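You operate a simulated robot arm through the tools that you are given. There is no shell and no other tool.

You run a simulated robot arm. Do the job below in one go: nothing can be reset, and whatever is moved stays where it is left.

Task
Raise the ironing board to the high mark, lock its lever and swing out the sleeve board.

Only the result counts: the job must be done as asked and must still hold three seconds after the hand-in. Knocking over, shifting, dropping, spilling or breaking anything else fails it.

Robot
A 7-joint arm with a two-finger parallel gripper, fixed in place. Base frame: the origin is at the foot of the arm, x ahead of it, y to its left, z up. Units: mm, degrees, N and s.
Its first joint turns from -166.0 to 166.0 degrees. Payload 3.43 kg.
The TCP is the grasp point between the finger pads, 30 mm short of the fingertips. In the tool frame z runs along the fingers and y along their closing line. Largest opening 94 mm; finger width 28, thickness 10; the body of the gripper, 50 by 96 mm, starts 55 mm behind the TCP.
Orientation is that of the tool frame in the base frame, as a unit quaternion [x, y, z, w]. With the fingers straight down and closing along the base's y, the tool's x points along the base's -x, its y along +y and its z along -z.

Tools
- The arm moves only by the tool drive_tool. Its argument "deltas" is a list of rows, each a list of 6 numbers: the shift along the base's x, y, z in units of 25 mm (1.0 is 25 mm), then the turn, a rotation vector about the base's x, y, z in units of 8 degrees (1.0 is 8 degrees). In form: [[x, y, z, wx, wy, wz], ...]. A call has 1 to 20 rows; each row shifts and turns the commanded pose from where the row before left it. "grip" is the opening, from 0 (shut) to 1 (fully open), set as the call begins (left out, the last holds). A call with a number of a shift or a turn outside -1 to 1 is refused whole. A row lasts 0.2 s, in which the tool goes at most 50 mm and 8.6 degrees; a call with a longer step from one row to the next is refused whole, and so is a gripper value outside its range. A pose out of reach is approached as far as the arm can. The call stops where the force on the tool passes 70 N (or 10 N more than at its start, if that is more) or the arm is blocked; 0.2 s more then pass. Each finger travels about 45 mm/s and halts on what it meets, pressing with about 22 N; the grip force reading is that of the motor and also rises with nothing between the fingers. The clock runs only during rows and for 0.2 s after the last one: add rows that do not move to give the fingers time. It gives the time, the measured TCP pose, the force on the tool (base axes), the opening and the grip force at its end, in the units of the frame above (readings bear some noise), with the torque about the TCP (base axes, N m) and any sound that the robot's microphone picked up.
- Cameras (640 x 400 px; columns grow to the right, rows downward): "scene" is fixed at [222.5, -509, 1374.9]; the picture's right is [0.75, -0.66, 0.00], its down [-0.32, -0.36, -0.88] and it looks along [0.58, 0.66, -0.48] (base axes); focal length 328 px, centre (320, 200). "wrist" rides on the gripper at [76, 14, -103] in the tool frame; the picture's right is [-0.18, 0.98, 0.00], its down [-0.75, -0.14, -0.64] and it looks along [-0.63, -0.12, 0.77] (tool axes); focal length 243 px, centre (320, 200). There is no depth. A picture from a camera that has moved, and an enlarged one, comes with that camera's place and axes in the base frame and with its lens. The place of the scene camera against the robot may be out by one fixed shift of up to 25 mm in any direction.
- get_image(camera): a new picture of that camera. No time passes.
- enlarge(camera, box): a new picture of the part [left, top, right, bottom] of that camera's present view, enlarged. No time passes.
- job_done(): hands the job in; it is judged then, once.

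Nothing tells you positions but the pictures and the camera data. Unless the task says otherwise, let go and move clear before handing in.

The tools are called after ">>>" by a JSON object that holds its "method" and its "body". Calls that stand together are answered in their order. drive_tool: Moves the arm, as the interface text tells. Its arguments: {"type":"object","properties":{"deltas":{"type":"array","items":{"type":"array","items":{"type":"number"}}},"grip":{"type":"number"}},"required":["deltas"]} The other tools are called the same way: get_image (camera) takes a picture; enlarge (camera, box) takes an enlarged picture of a part of a camera's view; job_done () hands the job in.

At the start:

```text
time: 0.0
tcp_pos: [613.0, 207.3, 1100.0]
ee_rot: [0.0, 1.0, 0.0, 0.0]
wrist_force: [-0.1, 0.0, 0.8]
ft_torque: [0.01, 0.0, 0.04]
width: 93.7
gripper_force: 0.0
```

scene: 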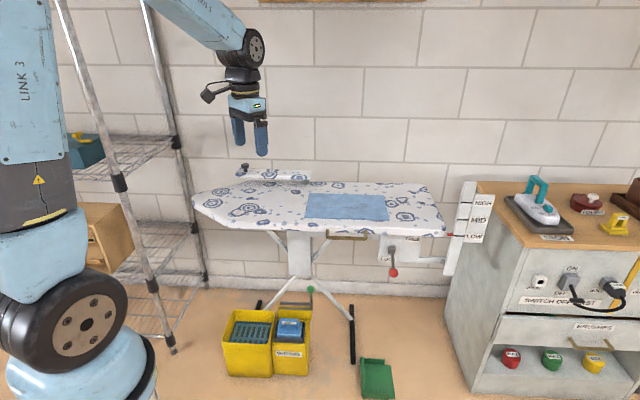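
wrist: 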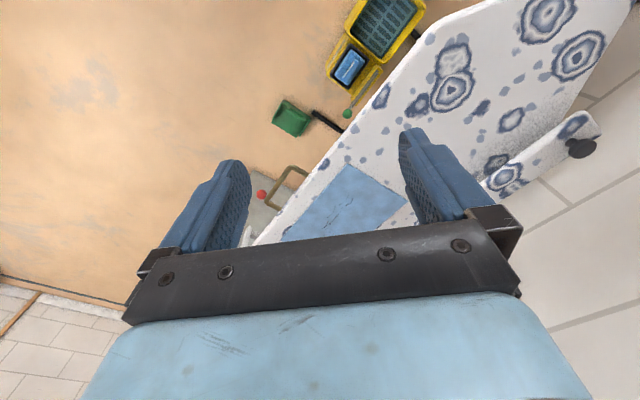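

I see an ironing board with a handle on its front edge, a lever with a red knob, a LOW/MID/HIGH scale at the right, and a sleeve board at the back with a dark knob. I'll enlarge the important areas first.

>>> {"method": "enlarge", "body": {"camera": "scene", "box": [320, 160, 520, 300]}}

>>> {"method": "enlarge", "body": {"camera": "scene", "box": [180, 140, 340, 240]}}

>>> {"method": "enlarge", "body": {"camera": "scene", "box": [220, 220, 400, 400]}}

>>> {"method": "enlarge", "body": {"camera": "wrist", "box": [220, 0, 640, 260]}}

```text
2.86 times, centred on (420, 230) of scene
camera zoom: at [222.5, -509.0, 1374.9], right [0.75, -0.66, 0.0], down [-0.32, -0.36, -0.88], along [0.58, 0.66, -0.48], focal length 937 px, centre (34, 114)
```

zoom: 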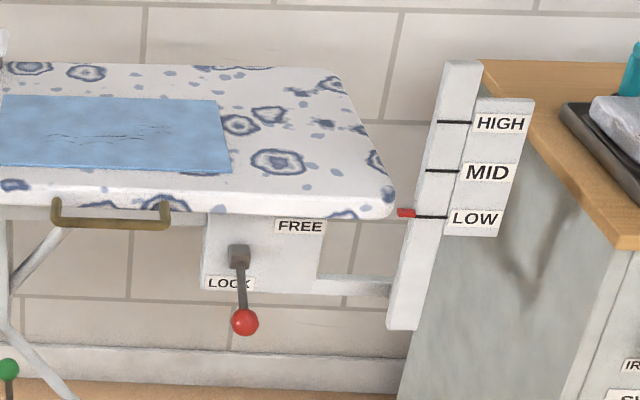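

```text
4.00 times, centred on (260, 190) of scene
camera zoom: at [222.5, -509.0, 1374.9], right [0.75, -0.66, 0.0], down [-0.32, -0.36, -0.88], along [0.58, 0.66, -0.48], focal length 1312 px, centre (560, 240)
```

zoom: 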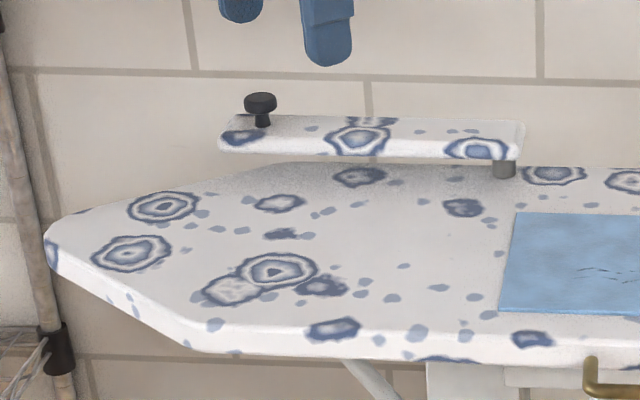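

```text
2.22 times, centred on (310, 310) of scene
camera zoom: at [222.5, -509.0, 1374.9], right [0.75, -0.66, 0.0], down [-0.32, -0.36, -0.88], along [0.58, 0.66, -0.48], focal length 729 px, centre (342, -44)
```

zoom: 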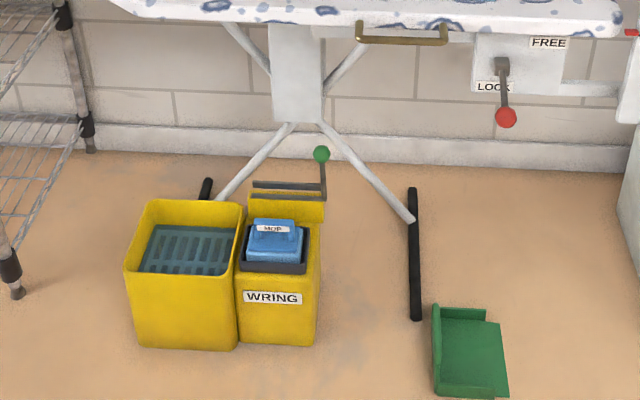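

```text
1.52 times, centred on (430, 130) of wrist
camera zoom: at [537.5, 222.0, 1203.7], right [0.18, 0.98, 0.0], down [0.75, -0.14, 0.64], along [0.63, -0.12, -0.77], focal length 370 px, centre (152, 307)
```

zoom: 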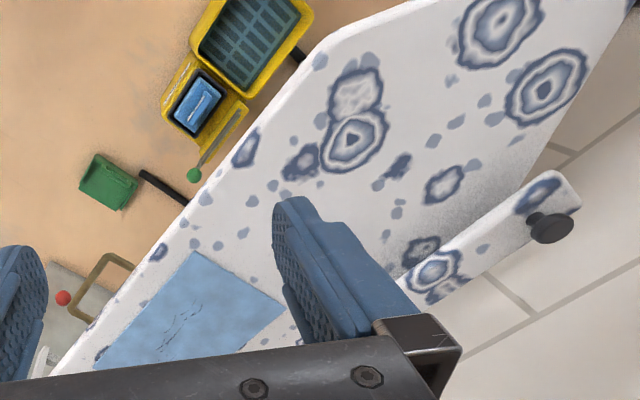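

The board's long axis runs along the scene camera's right axis. I put the handle bar near (840, 66, 765) and the red lever knob near (960, -42, 630). I'll move the wrist camera in front of the lever for a closer look, keeping well clear of the board.

>>> {"method": "drive_tool", "body": {"deltas": [[0.664, -0.957, -0.667, 0, 0, 0.4], [0.664, -0.957, -0.667, 0, 0, 0.4], [0.664, -0.957, -0.667, 0, 0, 0.4], [0.664, -0.957, -0.667, 0, 0, 0.4], [0.664, -0.957, -0.667, 0, 0, 0.4], [0.664, -0.957, -0.667, 0, 0, 0.4], [0.664, -0.957, -0.667, 0, 0, 0.4], [0.664, -0.957, -0.667, 0, 0, 0.4], [0.664, -0.957, -0.667, 0, 0, 0.4], [0.664, -0.957, -0.667, 0, 0, 0.4], [0.664, -0.957, -0.667, 0, 0, 0.4], [0.664, -0.957, -0.667, 0, 0, 0.4], [0.664, -0.957, -0.667, 0, 0, 0.4], [0.664, -0.957, -0.667, 0, 0, 0.4], [0.664, -0.957, -0.667, 0, 0, 0.4]]}}

>>> {"method": "get_image", "body": {"camera": "wrist"}}

>>> {"method": "get_image", "body": {"camera": "scene"}}

```text
time: 3.2
tcp_pos: [862.7, -149.9, 852.4]
ee_rot: [-0.408, 0.913, 0.001, 0.0]
wrist_force: [0.3, 0.0, 0.9]
ft_torque: [-0.03, -0.03, -0.02]
width: 93.8
gripper_force: 0.1
```

```text
taken
camera wrist: at [801.8, -197.6, 954.5], right [-0.61, 0.79, 0.0], down [0.61, 0.47, 0.64], along [0.51, 0.39, -0.77], focal length 243 px, centre (320, 200)
```

wrist: 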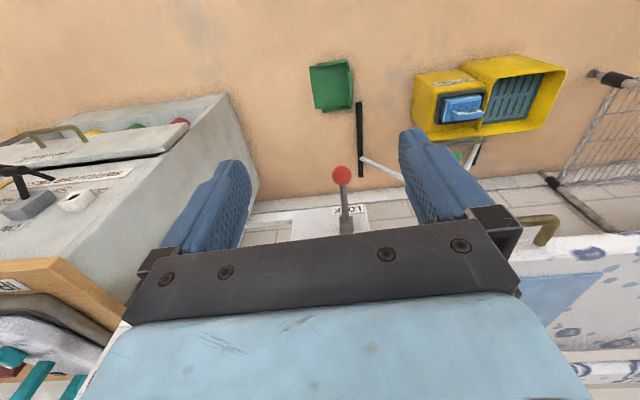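

```text
taken
```

scene: 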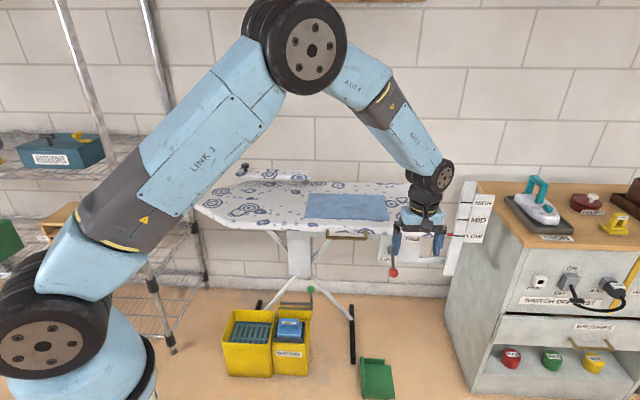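

The wrist view shows the red knob hanging below its hub beside the LOCK label. I'll enlarge it for detail.

>>> {"method": "enlarge", "body": {"camera": "wrist", "box": [270, 140, 430, 240]}}

>>> {"method": "enlarge", "body": {"camera": "wrist", "box": [440, 160, 640, 400]}}

```text
4.00 times, centred on (350, 190) of wrist
camera zoom: at [801.8, -197.6, 954.5], right [-0.61, 0.79, 0.0], down [0.61, 0.47, 0.64], along [0.51, 0.39, -0.77], focal length 970 px, centre (200, 240)
```

zoom: 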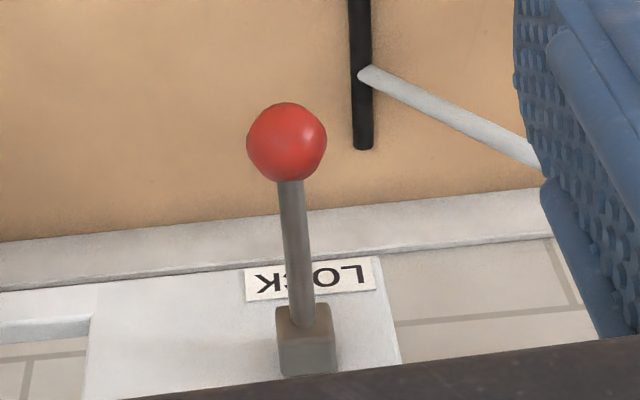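

```text
1.67 times, centred on (540, 280) of wrist
camera zoom: at [801.8, -197.6, 954.5], right [-0.61, 0.79, 0.0], down [0.61, 0.47, 0.64], along [0.51, 0.39, -0.77], focal length 404 px, centre (-47, 67)
```

zoom: 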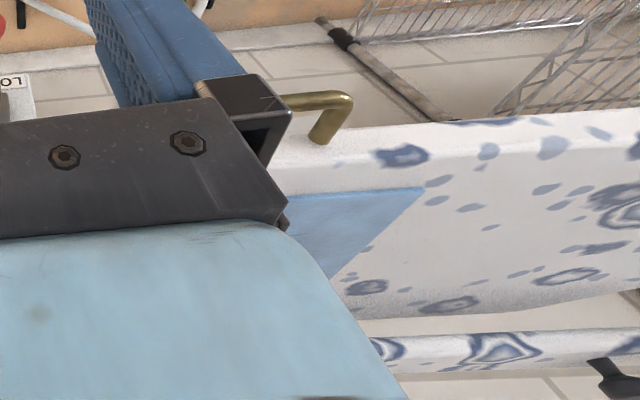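

The lever root seems deeper than the knob, so the lever may point outward rather than straight down. I'll turn the tool to the handle-grasp yaw (closing line across the board) and move over the handle, which also gives a side view of the lever.

>>> {"method": "drive_tool", "body": {"deltas": [[-0.132, 0.646, 0.209, 0, 0, -0.865], [-0.132, 0.646, 0.209, 0, 0, -0.865], [-0.132, 0.646, 0.209, 0, 0, -0.865], [-0.132, 0.646, 0.209, 0, 0, -0.865], [-0.132, 0.646, 0.209, 0, 0, -0.865], [-0.132, 0.646, 0.209, 0, 0, -0.865], [-0.132, 0.646, 0.209, 0, 0, -0.865], [-0.132, 0.646, 0.209, 0, 0, -0.865], [-0.132, 0.646, 0.209, 0, 0, -0.865], [-0.132, 0.646, 0.209, 0, 0, -0.865], [-0.132, 0.646, 0.209, 0, 0, -0.865], [-0.132, 0.646, 0.209, 0, 0, -0.865], [-0.132, 0.646, 0.209, 0, 0, -0.865]]}}

>>> {"method": "get_image", "body": {"camera": "wrist"}}

>>> {"method": "get_image", "body": {"camera": "scene"}}

```text
time: 6.0
tcp_pos: [818.6, 60.0, 918.1]
ee_rot: [0.36, 0.933, 0.001, -0.001]
wrist_force: [0.1, -0.4, 0.4]
ft_torque: [0.05, 0.01, -0.02]
width: 93.8
gripper_force: 0.1
```

```text
taken
camera wrist: at [772.6, 120.5, 1020.5], right [0.8, 0.61, 0.0], down [0.47, -0.61, 0.64], along [0.39, -0.51, -0.77], focal length 243 px, centre (320, 200)
```

wrist: 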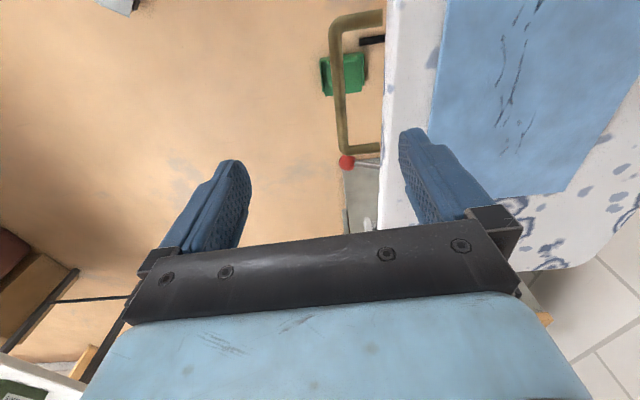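

```text
taken
```

scene: 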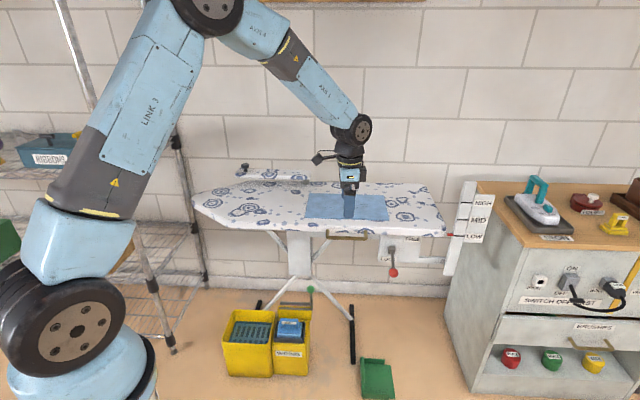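

>>> {"method": "enlarge", "body": {"camera": "wrist", "box": [300, 0, 420, 75]}}

>>> {"method": "enlarge", "body": {"camera": "wrist", "box": [310, 130, 430, 240]}}

```text
5.33 times, centred on (360, 38) of wrist
camera zoom: at [772.6, 120.5, 1020.5], right [0.8, 0.61, 0.0], down [0.47, -0.61, 0.64], along [0.39, -0.51, -0.77], focal length 1294 px, centre (107, 1067)
```

zoom: 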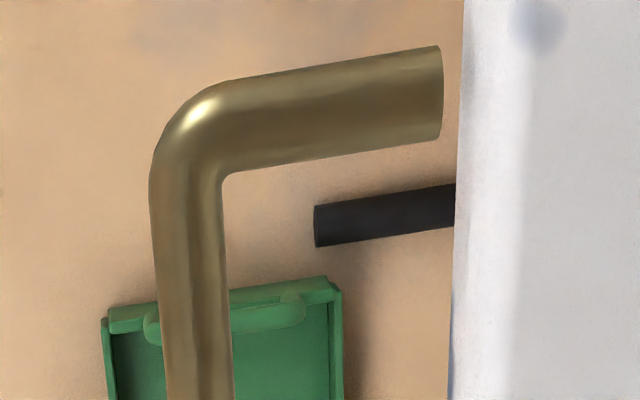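

```text
3.64 times, centred on (370, 185) of wrist
camera zoom: at [772.6, 120.5, 1020.5], right [0.8, 0.61, 0.0], down [0.47, -0.61, 0.64], along [0.39, -0.51, -0.77], focal length 882 px, centre (138, 254)
```

zoom: 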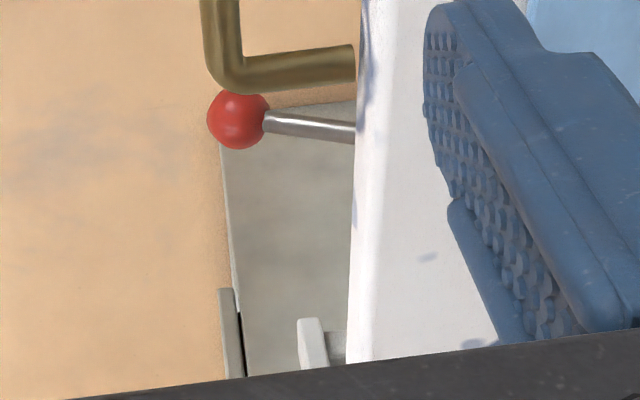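

The side view shows the lever sticking out toward the front and sloping about 25° down, so it seems to tilt about the board's long axis. I'll enlarge the scene view of the lever box and scale.

>>> {"method": "enlarge", "body": {"camera": "scene", "box": [370, 220, 450, 290]}}

>>> {"method": "enlarge", "body": {"camera": "scene", "box": [430, 170, 510, 290]}}

>>> {"method": "enlarge", "body": {"camera": "scene", "box": [225, 155, 325, 205]}}

```text
5.71 times, centred on (410, 255) of scene
camera zoom: at [222.5, -509.0, 1374.9], right [0.75, -0.66, 0.0], down [-0.32, -0.36, -0.88], along [0.58, 0.66, -0.48], focal length 1874 px, centre (-194, -114)
```

zoom: 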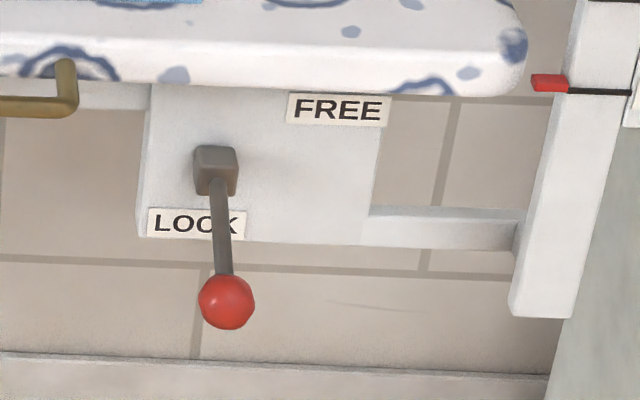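

```text
3.33 times, centred on (470, 230) of scene
camera zoom: at [222.5, -509.0, 1374.9], right [0.75, -0.66, 0.0], down [-0.32, -0.36, -0.88], along [0.58, 0.66, -0.48], focal length 1093 px, centre (-180, 100)
```

zoom: 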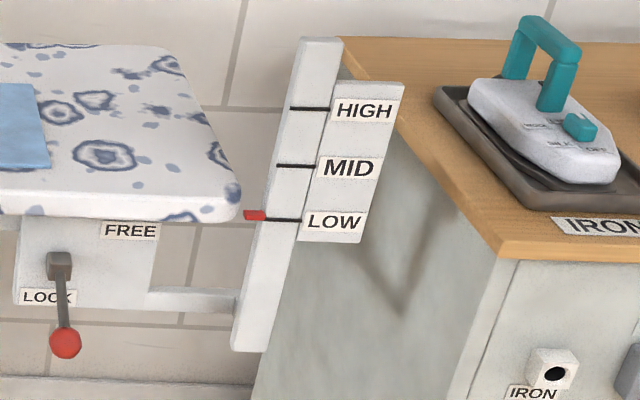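

```text
6.40 times, centred on (275, 180) of scene
camera zoom: at [222.5, -509.0, 1374.9], right [0.75, -0.66, 0.0], down [-0.32, -0.36, -0.88], along [0.58, 0.66, -0.48], focal length 2099 px, centre (608, 328)
```

zoom: 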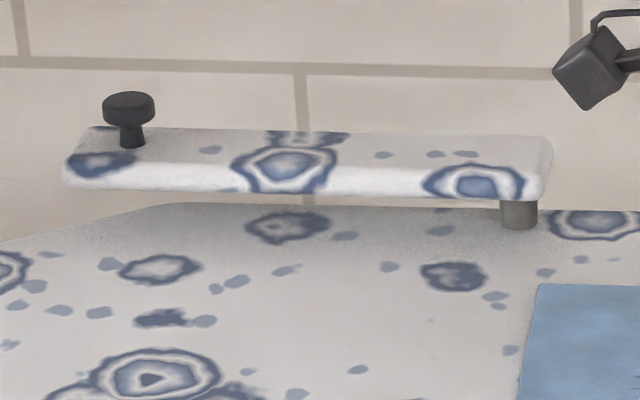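

The labels sit symmetrically about 40 mm above (FREE) and below (LOCK) the lever hub, so lever down should be LOCK and lever up FREE, which means it is now locked at LOW. Before touching anything I'll look at the sleeve board from the front, with the camera pitched up.

>>> {"method": "drive_tool", "body": {"deltas": [[-0.643, 0.24, 0.52, 0, 0, 0.803], [-0.643, 0.24, 0.52, 0, 0, 0.803], [-0.643, 0.24, 0.52, 0, 0, 0.803], [-0.643, 0.24, 0.52, 0, 0, 0.803], [-0.643, 0.24, 0.52, 0, 0, 0.803], [-0.643, 0.24, 0.52, 0, 0, 0.803], [-0.643, 0.24, 0.52, 0, 0, 0.803], [-0.643, 0.24, 0.52, 0, 0, 0.803], [-0.643, 0.24, 0.52, 0, 0, 0.803], [-0.643, 0.24, 0.52, 0, 0, 0.803], [-0.643, 0.24, 0.52, 0, 0, 0.803], [-0.643, 0.24, 0.52, 0, 0, 0.803], [-0.643, 0.24, 0.52, 0, 0, 0.803], [-0.643, 0.24, 0.52, 0, 0, 0.803], [0, 0, 0, 0.75, -0.66, 0], [0, 0, 0, 0.75, -0.66, 0], [0, 0, 0, 0.75, -0.66, 0]]}}

>>> {"method": "get_image", "body": {"camera": "wrist"}}

>>> {"method": "get_image", "body": {"camera": "scene"}}

```text
time: 9.6
tcp_pos: [593.9, 144.9, 1100.9]
ee_rot: [-0.398, 0.894, 0.086, 0.188]
wrist_force: [1.2, 0.7, 0.7]
ft_torque: [0.01, -0.02, -0.01]
width: 94.1
gripper_force: 0.1
```

```text
taken
camera wrist: at [509.9, 70.1, 1163.0], right [-0.62, 0.78, 0.08], down [0.39, 0.22, 0.89], along [0.68, 0.58, -0.44], focal length 243 px, centre (320, 200)
```

wrist: 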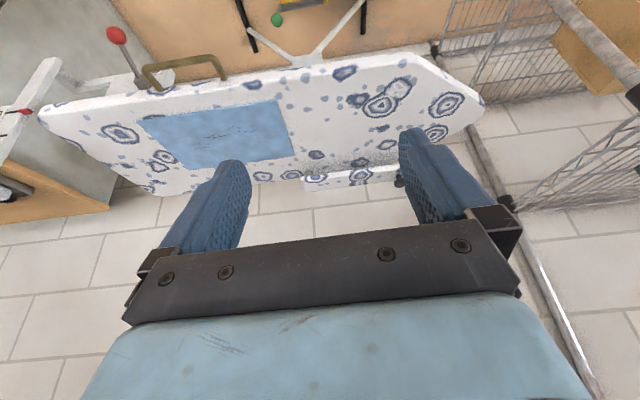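

```text
taken
```

scene: 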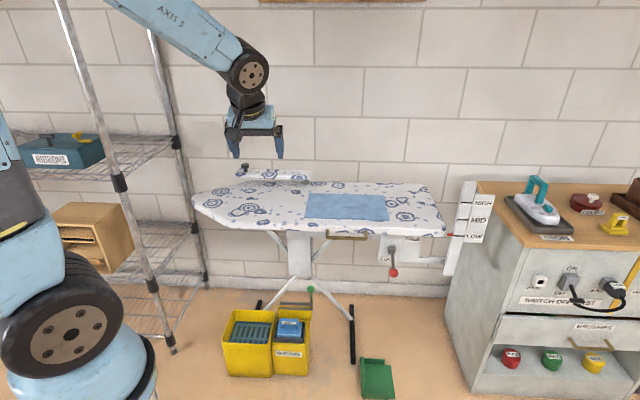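

>>> {"method": "enlarge", "body": {"camera": "wrist", "box": [230, 120, 430, 220]}}

>>> {"method": "enlarge", "body": {"camera": "wrist", "box": [0, 0, 240, 220]}}

```text
3.20 times, centred on (330, 170) of wrist
camera zoom: at [509.9, 70.1, 1163.0], right [-0.62, 0.78, 0.08], down [0.39, 0.22, 0.89], along [0.68, 0.58, -0.44], focal length 776 px, centre (288, 296)
```

zoom: 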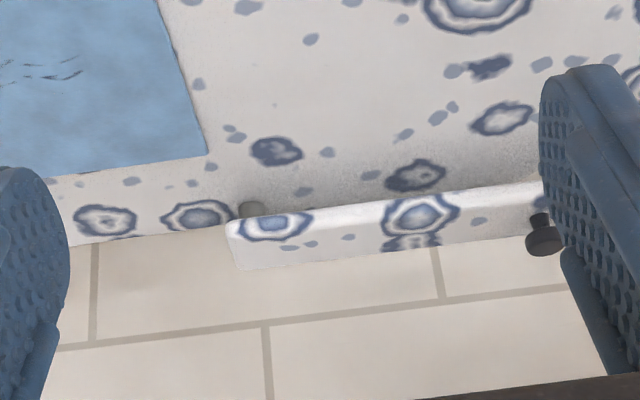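

```text
1.82 times, centred on (120, 110) of wrist
camera zoom: at [509.9, 70.1, 1163.0], right [-0.62, 0.78, 0.08], down [0.39, 0.22, 0.89], along [0.68, 0.58, -0.44], focal length 441 px, centre (684, 364)
```

zoom: 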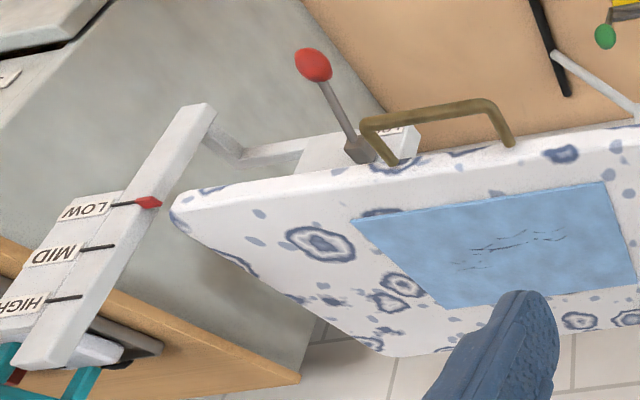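

The board top is near z 789 and the handle bar is at v≈605 (front). The sleeve board hinges near (947, 410), with its knob near (787, 582, 866). First comes the lever, so I'll move to a pre-grasp point in front of the red knob, keeping the outward tilt.

>>> {"method": "drive_tool", "body": {"deltas": [[0.911, -0.654, -0.917, 0, 0, 0], [0.911, -0.654, -0.917, 0, 0, 0], [0.911, -0.654, -0.917, 0, 0, 0], [0.911, -0.654, -0.917, 0, 0, 0], [0.911, -0.654, -0.917, 0, 0, 0], [0.911, -0.654, -0.917, 0, 0, 0], [0.911, -0.654, -0.917, 0, 0, 0], [0.911, -0.654, -0.917, 0, 0, 0], [0.911, -0.654, -0.917, 0, 0, 0], [0.911, -0.654, -0.917, 0, 0, 0], [0.911, -0.654, -0.917, 0, 0, 0], [0.911, -0.654, -0.917, 0, 0, 0], [0.911, -0.654, -0.917, 0, 0, 0], [0.911, -0.654, -0.917, 0, 0, 0]]}}

>>> {"method": "get_image", "body": {"camera": "wrist"}}

>>> {"method": "enlarge", "body": {"camera": "wrist", "box": [230, 90, 430, 240]}}

>>> {"method": "get_image", "body": {"camera": "scene"}}

```text
time: 12.6
tcp_pos: [911.9, -83.8, 779.8]
ee_rot: [-0.397, 0.894, 0.087, 0.189]
wrist_force: [0.5, -0.1, 0.7]
ft_torque: [-0.03, -0.01, 0.02]
width: 94.0
gripper_force: 0.1
```

```text
taken
camera wrist: at [829.2, -158.3, 842.6], right [-0.62, 0.78, 0.08], down [0.39, 0.22, 0.89], along [0.68, 0.58, -0.44], focal length 243 px, centre (320, 200)
```

wrist: 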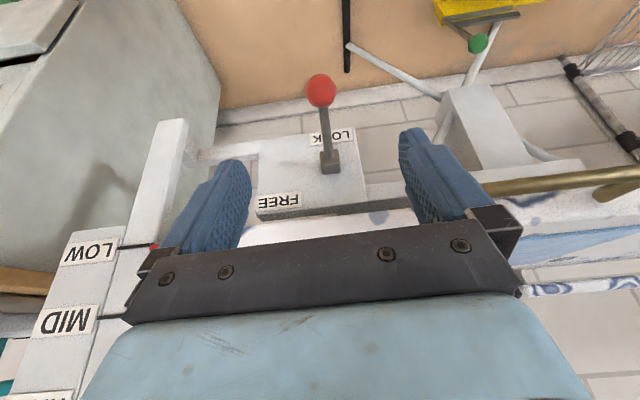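

```text
2.67 times, centred on (330, 165) of wrist
camera zoom: at [829.2, -158.3, 842.6], right [-0.62, 0.78, 0.08], down [0.39, 0.22, 0.89], along [0.68, 0.58, -0.44], focal length 647 px, centre (293, 293)
```

zoom: 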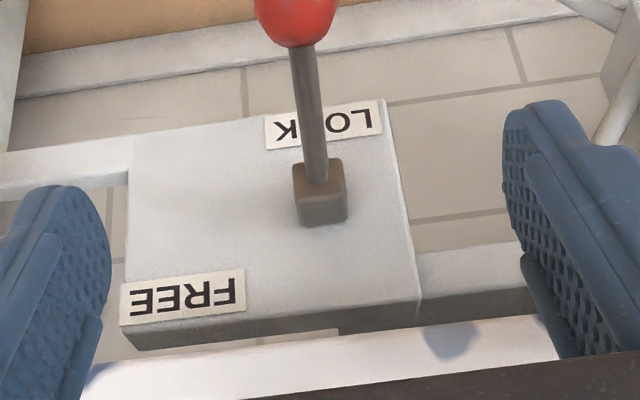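

```text
taken
```

scene: 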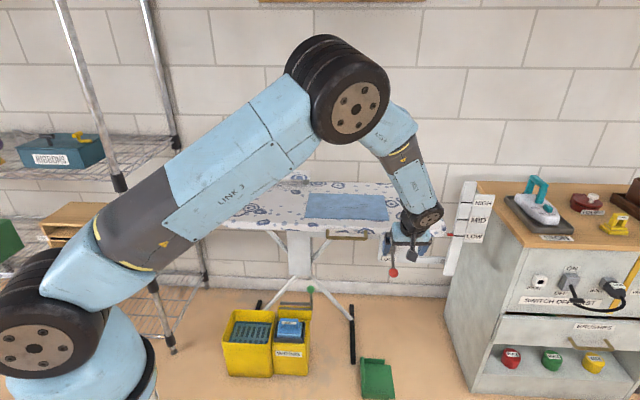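

The close view confirms FREE at the top of the panel and LOCK at the bottom, with the lever running out and down to the knob near (954.5, -37.5, 630). I'll lower the open fingers either side of the knob.

>>> {"method": "drive_tool", "body": {"deltas": [[0.243, 0.265, -0.856, 0, 0, 0], [0.243, 0.265, -0.856, 0, 0, 0], [0.243, 0.265, -0.856, 0, 0, 0], [0.243, 0.265, -0.856, 0, 0, 0], [0.243, 0.265, -0.856, 0, 0, 0], [0.243, 0.265, -0.856, 0, 0, 0], [0.243, 0.265, -0.856, 0, 0, 0]]}}

>>> {"method": "get_image", "body": {"camera": "wrist"}}

>>> {"method": "enlarge", "body": {"camera": "scene", "box": [340, 180, 500, 300]}}

```text
time: 14.2
tcp_pos: [955.6, -38.9, 630.4]
ee_rot: [-0.398, 0.894, 0.087, 0.189]
wrist_force: [0.1, -0.4, 0.1]
ft_torque: [0.02, 0.0, -0.02]
width: 93.9
gripper_force: 0.1
```

```text
taken
camera wrist: at [871.6, -112.5, 693.4], right [-0.62, 0.78, 0.08], down [0.39, 0.22, 0.89], along [0.68, 0.58, -0.45], focal length 243 px, centre (320, 200)
```

wrist: 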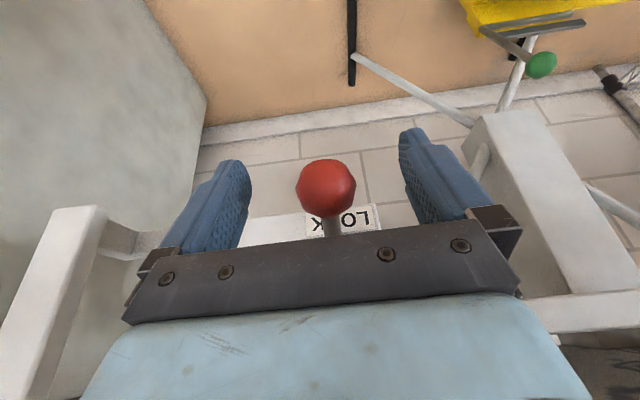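

```text
3.33 times, centred on (420, 240) of scene
camera zoom: at [222.5, -509.0, 1374.9], right [0.75, -0.66, 0.0], down [-0.32, -0.36, -0.88], along [0.58, 0.66, -0.48], focal length 1093 px, centre (-13, 67)
```

zoom: 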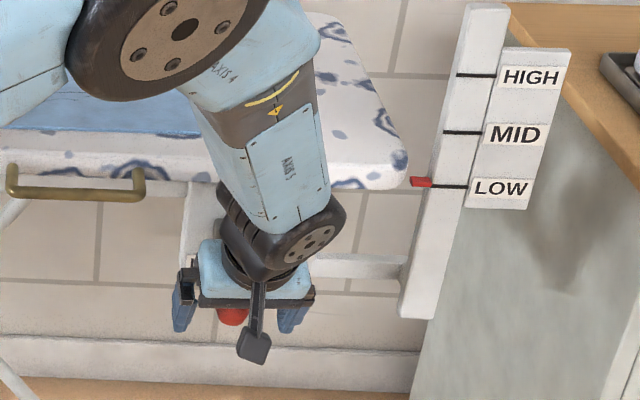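

The knob sits right at the grasp point between the fingers. I'll close on it now.

>>> {"method": "drive_tool", "body": {"deltas": [[0, 0, 0, 0, 0, 0], [0, 0, 0, 0, 0, 0], [0, 0, 0, 0, 0, 0], [0, 0, 0, 0, 0, 0], [0, 0, 0, 0, 0, 0], [0, 0, 0, 0, 0, 0]], "grip": 0.1}}

```text
time: 15.6
tcp_pos: [954.1, -36.5, 630.2]
ee_rot: [-0.398, 0.893, 0.088, 0.188]
wrist_force: [-26.7, 16.8, 0.2]
ft_torque: [-0.01, 0.11, 0.15]
width: 31.0
gripper_force: 44.8
```

The grip is firm but slightly off-centre, since the tool is pushed about 2.5 mm along -u. I'll shift to relieve that.

>>> {"method": "drive_tool", "body": {"deltas": [[-0.08, 0.07, 0, 0, 0, 0], [0, 0, 0, 0, 0, 0]]}}

```text
time: 16.2
tcp_pos: [954.0, -36.0, 629.4]
ee_rot: [-0.397, 0.894, 0.087, 0.188]
wrist_force: [-15.2, 13.6, -3.8]
ft_torque: [-0.5, 0.5, 0.02]
width: 31.4
gripper_force: 45.0
```

>>> {"method": "drive_tool", "body": {"deltas": [[-0.08, 0.07, 0.03, 0, 0, 0], [0, 0, 0, 0, 0, 0]]}}

```text
time: 16.8
tcp_pos: [952.8, -36.9, 629.9]
ee_rot: [-0.398, 0.894, 0.086, 0.188]
wrist_force: [3.0, 2.5, -10.6]
ft_torque: [-0.89, 0.58, 0.04]
width: 31.2
gripper_force: 45.1
```

The side load is gone. Now I'll raise the lever a little along its arc and watch the force.

>>> {"method": "drive_tool", "body": {"deltas": [[-0.06, -0.07, 0.24, 0, 0, 0], [-0.06, -0.07, 0.24, 0, 0, 0], [-0.037, -0.042, 0.25, 0, 0, 0], [-0.037, -0.042, 0.25, 0, 0, 0]]}}

>>> {"method": "get_image", "body": {"camera": "wrist"}}

```text
time: 17.8
tcp_pos: [948.3, -41.3, 653.6]
ee_rot: [-0.398, 0.894, 0.087, 0.187]
wrist_force: [16.8, -7.6, -11.8]
ft_torque: [-0.88, 0.69, 0.0]
width: 31.4
gripper_force: 44.8
```

```text
taken
camera wrist: at [864.1, -115.8, 717.6], right [-0.62, 0.78, 0.08], down [0.39, 0.22, 0.89], along [0.68, 0.58, -0.45], focal length 243 px, centre (320, 200)
```

wrist: 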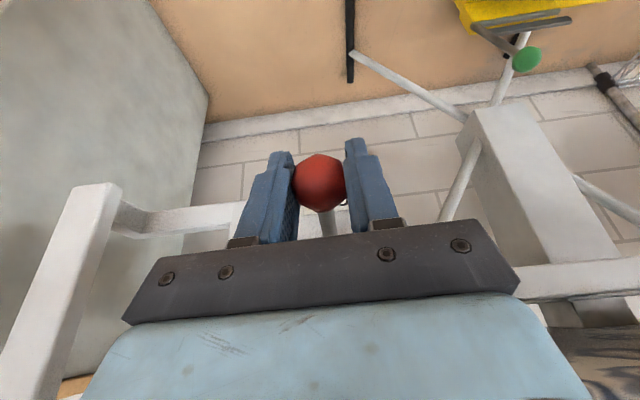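

The lever moves up with the knob held, and the force suggests it drifts slightly to +u. I'll follow the arc with a small +u correction.

>>> {"method": "drive_tool", "body": {"deltas": [[0.066, -0.106, 0.25, 0, 0, 0], [0, 0, 0.25, 0, 0, 0], [0.027, 0.0, 0.25, 0, 0, 0], [0.027, 0.0, 0.25, 0, 0, 0]]}}

>>> {"method": "get_image", "body": {"camera": "wrist"}}

```text
time: 18.8
tcp_pos: [948.6, -42.2, 678.1]
ee_rot: [-0.398, 0.894, 0.089, 0.187]
wrist_force: [-33.5, 8.4, -12.3]
ft_torque: [-0.75, 1.03, 0.16]
width: 31.4
gripper_force: 45.2
```

```text
taken
camera wrist: at [864.8, -116.3, 742.1], right [-0.62, 0.78, 0.08], down [0.4, 0.22, 0.89], along [0.68, 0.59, -0.45], focal length 243 px, centre (320, 200)
```

wrist: 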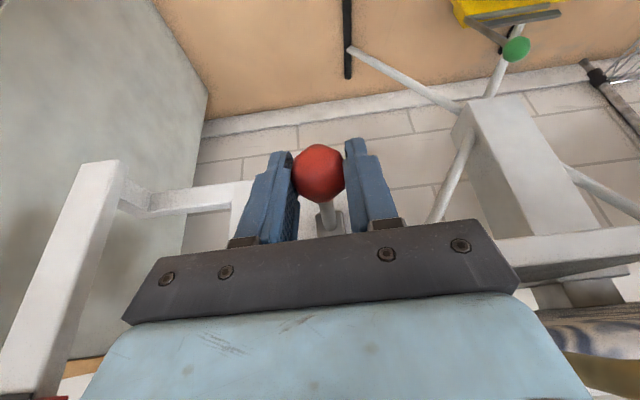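

>>> {"method": "drive_tool", "body": {"deltas": [[-0.16, 0.05, 0.1, 0, 0, 0], [0.0, 0.0, 0.25, 0, 0, 0], [0.03, 0.035, 0.25, 0, 0, 0], [0.037, 0.042, 0.25, 0, 0, 0]]}}

>>> {"method": "get_image", "body": {"camera": "wrist"}}

>>> {"method": "enlarge", "body": {"camera": "scene", "box": [340, 180, 500, 300]}}

```text
time: 19.8
tcp_pos: [948.6, -41.7, 701.3]
ee_rot: [-0.397, 0.894, 0.086, 0.188]
wrist_force: [8.1, 0.2, -15.6]
ft_torque: [-0.96, 0.72, 0.0]
width: 30.8
gripper_force: 44.8
```

```text
taken
camera wrist: at [864.4, -115.5, 763.8], right [-0.62, 0.78, 0.08], down [0.39, 0.22, 0.89], along [0.68, 0.58, -0.45], focal length 243 px, centre (320, 200)
```

wrist: 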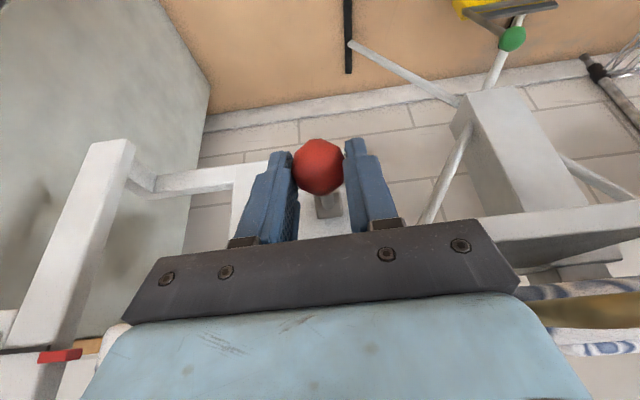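

```text
3.33 times, centred on (420, 240) of scene
camera zoom: at [222.5, -509.0, 1374.9], right [0.75, -0.66, 0.0], down [-0.32, -0.36, -0.88], along [0.58, 0.66, -0.48], focal length 1093 px, centre (-13, 67)
```

zoom: 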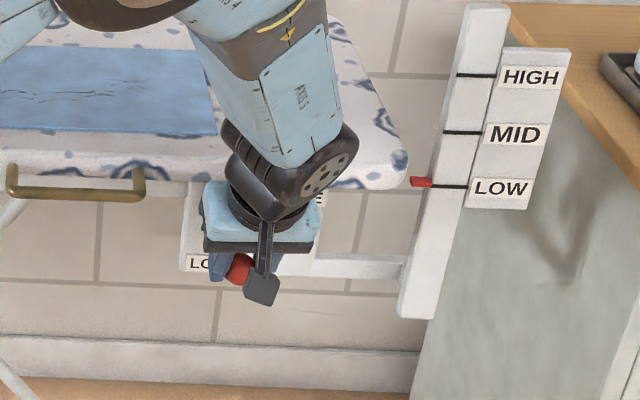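

The lever is past horizontal, with the knob slipping slightly in the grip. I estimate the pivot near z 676 and LOCK at about -30°, so I'll continue toward +30°.

>>> {"method": "drive_tool", "body": {"deltas": [[0.04, 0.045, 0.2, 0, 0, 0], [0.05, 0.055, 0.2, 0, 0, 0], [0.055, 0.065, 0.2, 0, 0, 0], [0.06, 0.07, 0.2, 0, 0, 0], [0.065, 0.075, 0.2, 0, 0, 0]]}}

>>> {"method": "get_image", "body": {"camera": "wrist"}}

```text
time: 21.0
tcp_pos: [954.9, -33.7, 726.3]
ee_rot: [-0.398, 0.894, 0.086, 0.188]
wrist_force: [5.7, -20.3, -11.0]
ft_torque: [-1.27, 0.7, -0.05]
width: 31.2
gripper_force: 45.2
```

```text
taken
camera wrist: at [871.6, -108.1, 789.5], right [-0.62, 0.78, 0.08], down [0.39, 0.22, 0.89], along [0.68, 0.58, -0.45], focal length 243 px, centre (320, 200)
```

wrist: 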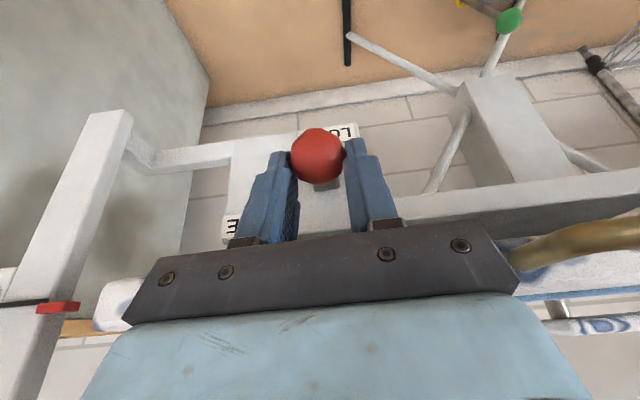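

The knob has slid about 17 mm toward the fingertips. I'll open a little, lower the TCP onto the knob and regrip.

>>> {"method": "drive_tool", "body": {"deltas": [[0, 0, 0, 0, 0, 0], [0, 0, 0, 0, 0, 0], [0, 0, 0, 0, 0, 0], [-0.132, -0.074, -0.302, 0, 0, 0], [-0.132, -0.074, -0.302, 0, 0, 0], [0, 0, 0, 0, 0, 0]], "grip": 0.55}}

>>> {"method": "get_image", "body": {"camera": "wrist"}}

```text
time: 22.4
tcp_pos: [946.3, -36.4, 710.7]
ee_rot: [-0.398, 0.894, 0.086, 0.188]
wrist_force: [0.4, -0.4, 0.3]
ft_torque: [0.01, 0.03, 0.02]
width: 51.7
gripper_force: 0.0
```

```text
taken
camera wrist: at [863.3, -110.5, 774.5], right [-0.62, 0.78, 0.08], down [0.4, 0.22, 0.89], along [0.68, 0.58, -0.45], focal length 243 px, centre (320, 200)
```

wrist: 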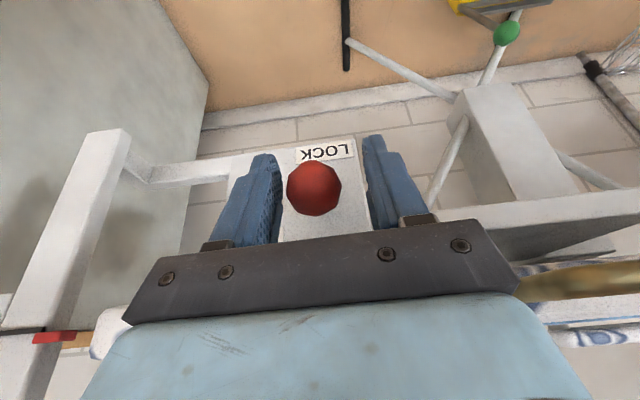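

The lever holds its position. I'll centre on the knob, regrip and push on upward gently.

>>> {"method": "drive_tool", "body": {"deltas": [[0.09, -0.08, 0, 0, 0, 0], [0, 0, 0, 0, 0, 0], [0, 0, 0, 0, 0, 0], [0, 0, 0, 0, 0, 0], [0, 0, 0, 0, 0, 0], [0.065, 0.07, 0.18, 0, 0, 0], [0.065, 0.075, 0.18, 0, 0, 0], [0.07, 0.08, 0.18, 0, 0, 0]], "grip": 0.1}}

>>> {"method": "get_image", "body": {"camera": "wrist"}}

```text
time: 24.2
tcp_pos: [955.2, -34.7, 722.7]
ee_rot: [-0.397, 0.894, 0.087, 0.186]
wrist_force: [4.5, -27.3, -26.7]
ft_torque: [-0.46, 0.09, -0.11]
width: 31.6
gripper_force: 44.7
```

```text
taken
camera wrist: at [871.3, -108.7, 785.9], right [-0.62, 0.78, 0.08], down [0.4, 0.22, 0.89], along [0.68, 0.58, -0.45], focal length 243 px, centre (320, 200)
```

wrist: 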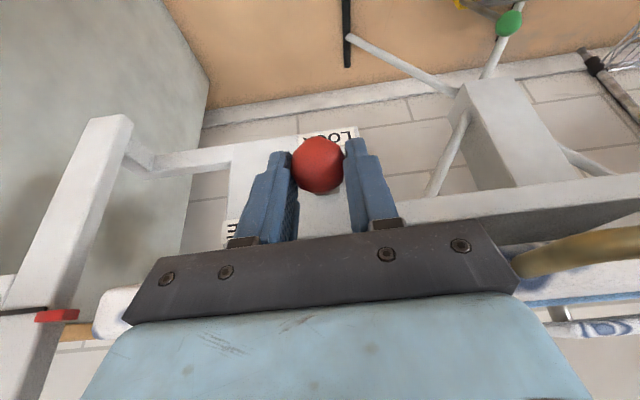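

The knob has stopped rising (z ≈ 712) while the force grew, so the lever is at its upper stop, FREE. I'll release it and back away along the tool axis, then straighten the tool.

>>> {"method": "drive_tool", "body": {"deltas": [[0, 0, 0, 0, 0, 0], [0, 0, 0, 0, 0, 0], [0, 0, 0, 0, 0, 0], [0, 0, 0, 0, 0, 0], [0, 0, 0, 0, 0, 0], [-0.264, -0.3, 0.91, 0, 0, 0], [-0.264, -0.3, 0.91, 0, 0, 0], [-0.264, -0.3, 0.91, 0, 0, 0], [-0.264, -0.3, 0.91, 0, 0, 0], [0, 0, 0.8, -0.75, 0.66, 0], [0, 0, 0.8, -0.75, 0.66, 0], [0, 0, 0.8, -0.75, 0.66, 0]], "grip": 1.0}}

>>> {"method": "get_image", "body": {"camera": "scene"}}

>>> {"method": "enlarge", "body": {"camera": "scene", "box": [340, 180, 500, 300]}}

```text
time: 26.8
tcp_pos: [928.3, -64.2, 875.0]
ee_rot: [-0.405, 0.914, 0.0, -0.001]
wrist_force: [-0.5, -1.0, -0.1]
ft_torque: [0.07, 0.01, -0.01]
width: 94.2
gripper_force: 0.0
```

```text
taken
```

scene: 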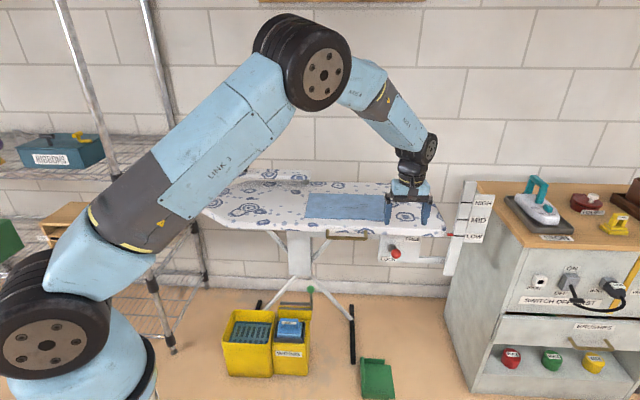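

```text
3.33 times, centred on (420, 240) of scene
camera zoom: at [222.5, -509.0, 1374.9], right [0.75, -0.66, 0.0], down [-0.32, -0.36, -0.88], along [0.58, 0.66, -0.48], focal length 1093 px, centre (-13, 67)
```

zoom: 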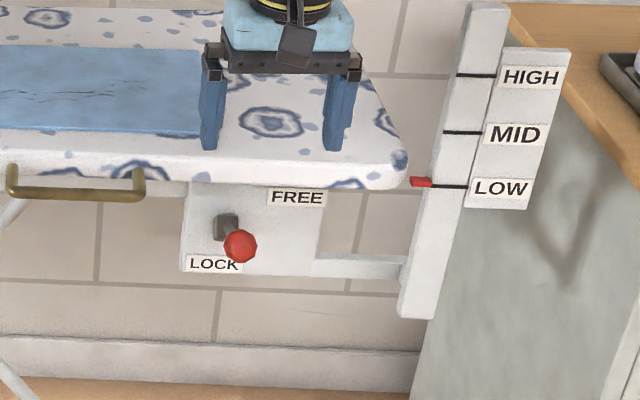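

The lever is now raised and stays there, and the board hasn't moved. Next I'll move over the handle with the closing line across the bar.

>>> {"method": "drive_tool", "body": {"deltas": [[-0.294, 0.43, 0.083, 0, 0, -0.9625], [-0.294, 0.43, 0.083, 0, 0, -0.9625], [-0.294, 0.43, 0.083, 0, 0, -0.9625], [-0.294, 0.43, 0.083, 0, 0, -0.9625], [-0.294, 0.43, 0.083, 0, 0, -0.9625], [-0.294, 0.43, 0.083, 0, 0, -0.9625], [-0.294, 0.43, 0.083, 0, 0, -0.9625], [-0.294, 0.43, 0.083, 0, 0, -0.9625], [-0.294, 0.43, 0.083, 0, 0, -0.9625], [-0.294, 0.43, 0.083, 0, 0, -0.9625], [-0.294, 0.43, 0.083, 0, 0, -0.9625], [-0.294, 0.43, 0.083, 0, 0, -0.9625]], "grip": 0.36}}

>>> {"method": "get_image", "body": {"camera": "wrist"}}

>>> {"method": "enlarge", "body": {"camera": "wrist", "box": [220, 0, 460, 150]}}

```text
time: 29.4
tcp_pos: [841.8, 66.6, 899.9]
ee_rot: [0.38, 0.925, 0.0, 0.0]
wrist_force: [-0.1, 0.4, 0.4]
ft_torque: [0.01, 0.01, 0.02]
width: 33.7
gripper_force: 0.0
```

```text
taken
camera wrist: at [797.9, 129.2, 1003.2], right [0.82, 0.57, 0.0], down [0.44, -0.63, 0.64], along [0.37, -0.53, -0.77], focal length 243 px, centre (320, 200)
```

wrist: 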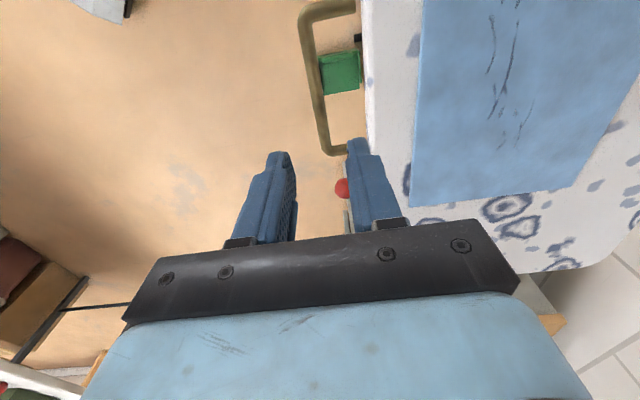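

```text
2.67 times, centred on (340, 75) of wrist
camera zoom: at [797.9, 129.2, 1003.2], right [0.82, 0.57, 0.0], down [0.44, -0.63, 0.64], along [0.37, -0.53, -0.77], focal length 647 px, centre (267, 533)
```

zoom: 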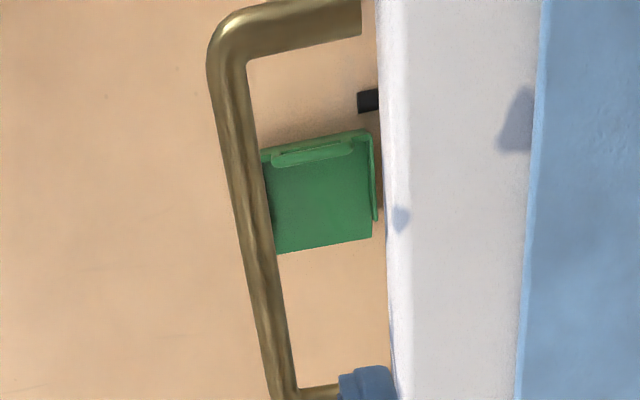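

The board axis is at about -45°, with the bar centre near (834.8, 71.8) and a 43 mm gap to the board edge. The fingers are pre-set at 34 mm, so I'll descend onto the bar at z ≈ 766.

>>> {"method": "drive_tool", "body": {"deltas": [[-0.047, 0.035, -0.893, 0, 0, 0], [-0.047, 0.035, -0.893, 0, 0, 0], [-0.047, 0.035, -0.893, 0, 0, 0], [-0.047, 0.035, -0.893, 0, 0, 0], [-0.047, 0.035, -0.893, 0, 0, 0], [-0.047, 0.035, -0.893, 0, 0, 0]]}}

>>> {"method": "get_image", "body": {"camera": "wrist"}}

>>> {"method": "enlarge", "body": {"camera": "scene", "box": [280, 140, 440, 260]}}

```text
time: 30.8
tcp_pos: [831.9, 72.2, 766.3]
ee_rot: [0.378, 0.926, 0.0, 0.0]
wrist_force: [0.1, 0.3, 0.5]
ft_torque: [0.03, 0.0, -0.02]
width: 34.0
gripper_force: 0.0
```

```text
taken
camera wrist: at [788.0, 134.6, 868.8], right [0.82, 0.57, 0.0], down [0.44, -0.63, 0.64], along [0.37, -0.53, -0.77], focal length 243 px, centre (320, 200)
```

wrist: 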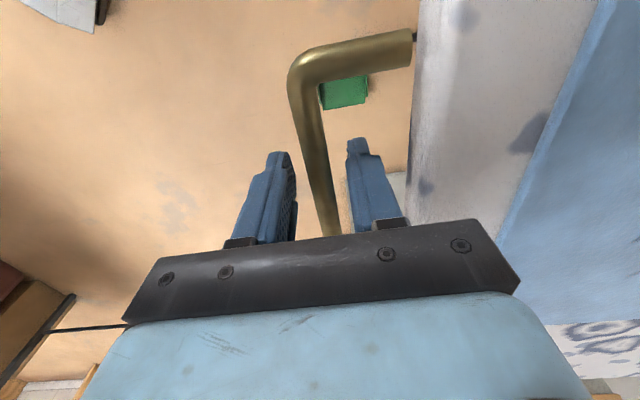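

```text
3.33 times, centred on (360, 200) of scene
camera zoom: at [222.5, -509.0, 1374.9], right [0.75, -0.66, 0.0], down [-0.32, -0.36, -0.88], along [0.58, 0.66, -0.48], focal length 1093 px, centre (187, 200)
```

zoom: 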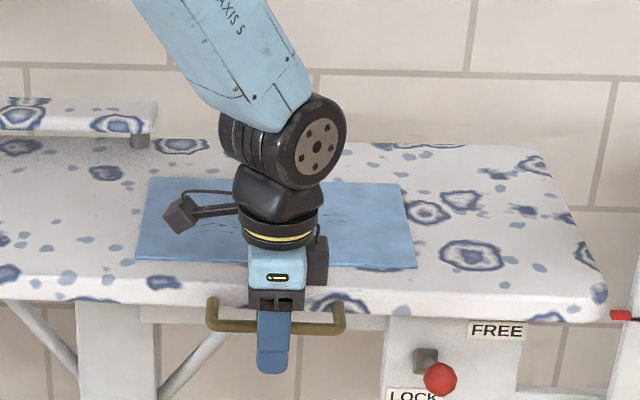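

The bar lies between the fingers, probably about 6 mm above the TCP, so I'll raise the tool slightly and close on it.

>>> {"method": "drive_tool", "body": {"deltas": [[0, 0, 0.22, 0, 0, 0], [0, 0, 0, 0, 0, 0], [0, 0, 0, 0, 0, 0], [0, 0, 0, 0, 0, 0], [0, 0, 0, 0, 0, 0]], "grip": 0}}

```text
time: 32.0
tcp_pos: [832.9, 72.5, 770.9]
ee_rot: [0.378, 0.926, 0.0, 0.001]
wrist_force: [7.3, 7.9, -7.4]
ft_torque: [0.18, 0.11, -0.82]
width: 16.2
gripper_force: 44.9
```

The bar is gripped (16 mm). I'll lift the first 20 mm slowly and check the force and pointer.

>>> {"method": "drive_tool", "body": {"deltas": [[0, 0, 0.2, 0, 0, 0], [0, 0, 0.2, 0, 0, 0], [0, 0, 0.2, 0, 0, 0], [0, 0, 0.2, 0, 0, 0]]}}

>>> {"method": "enlarge", "body": {"camera": "scene", "box": [340, 180, 500, 300]}}

```text
time: 33.0
tcp_pos: [833.7, 72.9, 792.4]
ee_rot: [0.378, 0.926, -0.001, -0.001]
wrist_force: [-6.3, 7.6, -11.1]
ft_torque: [0.31, 0.28, -0.8]
width: 16.2
gripper_force: 44.9
```

```text
3.33 times, centred on (420, 240) of scene
camera zoom: at [222.5, -509.0, 1374.9], right [0.75, -0.66, 0.0], down [-0.32, -0.36, -0.88], along [0.58, 0.66, -0.48], focal length 1093 px, centre (-13, 67)
```

zoom: 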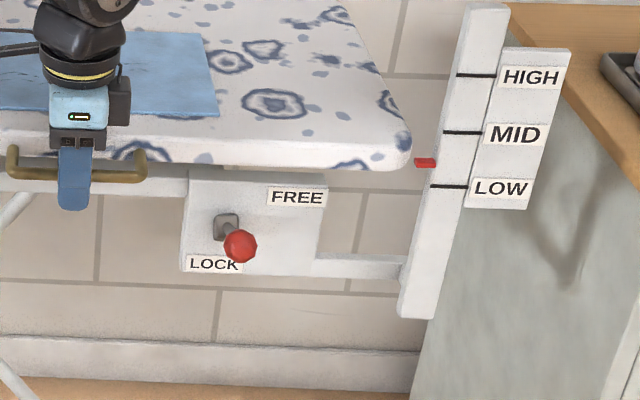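

The board rises smoothly with only about 11 N, while the lever panel and scale stay fixed. The marks are about 60 mm apart, so HIGH should be about +120 mm; I'll continue most of the way.

>>> {"method": "drive_tool", "body": {"deltas": [[0, 0, 0.35, 0, 0, 0], [0, 0, 0.35, 0, 0, 0], [0, 0, 0.35, 0, 0, 0], [0, 0, 0.35, 0, 0, 0], [0, 0, 0.35, 0, 0, 0], [0, 0, 0.35, 0, 0, 0], [0, 0, 0.35, 0, 0, 0], [0, 0, 0.35, 0, 0, 0], [0, 0, 0.35, 0, 0, 0], [0, 0, 0.35, 0, 0, 0]]}}

>>> {"method": "enlarge", "body": {"camera": "scene", "box": [430, 170, 510, 230]}}

>>> {"method": "get_image", "body": {"camera": "wrist"}}

>>> {"method": "get_image", "body": {"camera": "scene"}}

```text
time: 35.2
tcp_pos: [832.1, 73.7, 880.6]
ee_rot: [0.379, 0.926, 0.0, 0.0]
wrist_force: [-20.8, 8.3, -9.7]
ft_torque: [0.41, 0.37, -0.78]
width: 16.1
gripper_force: 45.1
```

```text
6.67 times, centred on (470, 200) of scene
camera zoom: at [222.5, -509.0, 1374.9], right [0.75, -0.66, 0.0], down [-0.32, -0.36, -0.88], along [0.58, 0.66, -0.48], focal length 2186 px, centre (-680, 200)
```

zoom: 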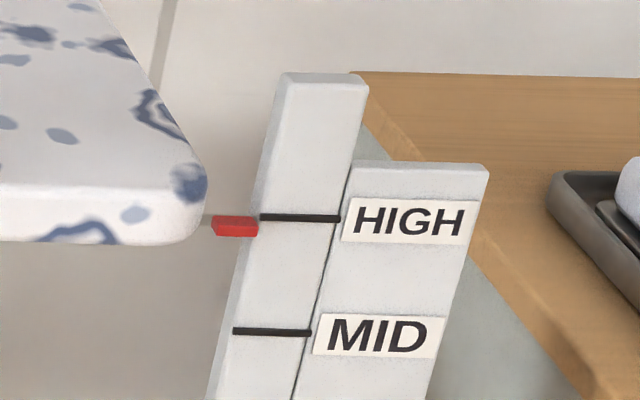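

```text
taken
camera wrist: at [789.4, 135.6, 984.1], right [0.82, 0.57, 0.0], down [0.44, -0.63, 0.64], along [0.37, -0.53, -0.77], focal length 243 px, centre (320, 200)
```

wrist: 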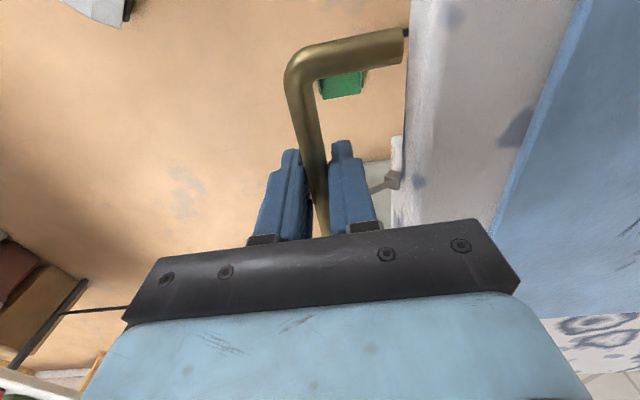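

```text
taken
```

scene: 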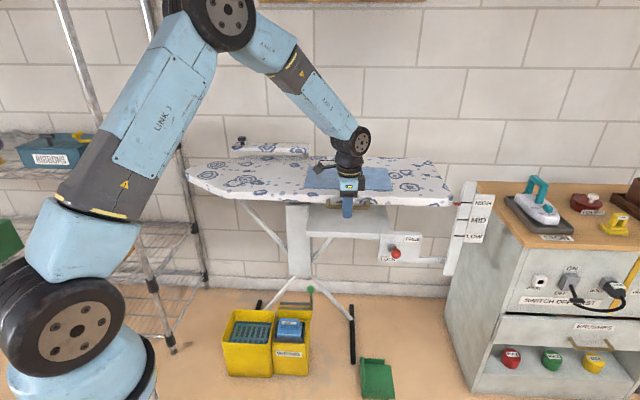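

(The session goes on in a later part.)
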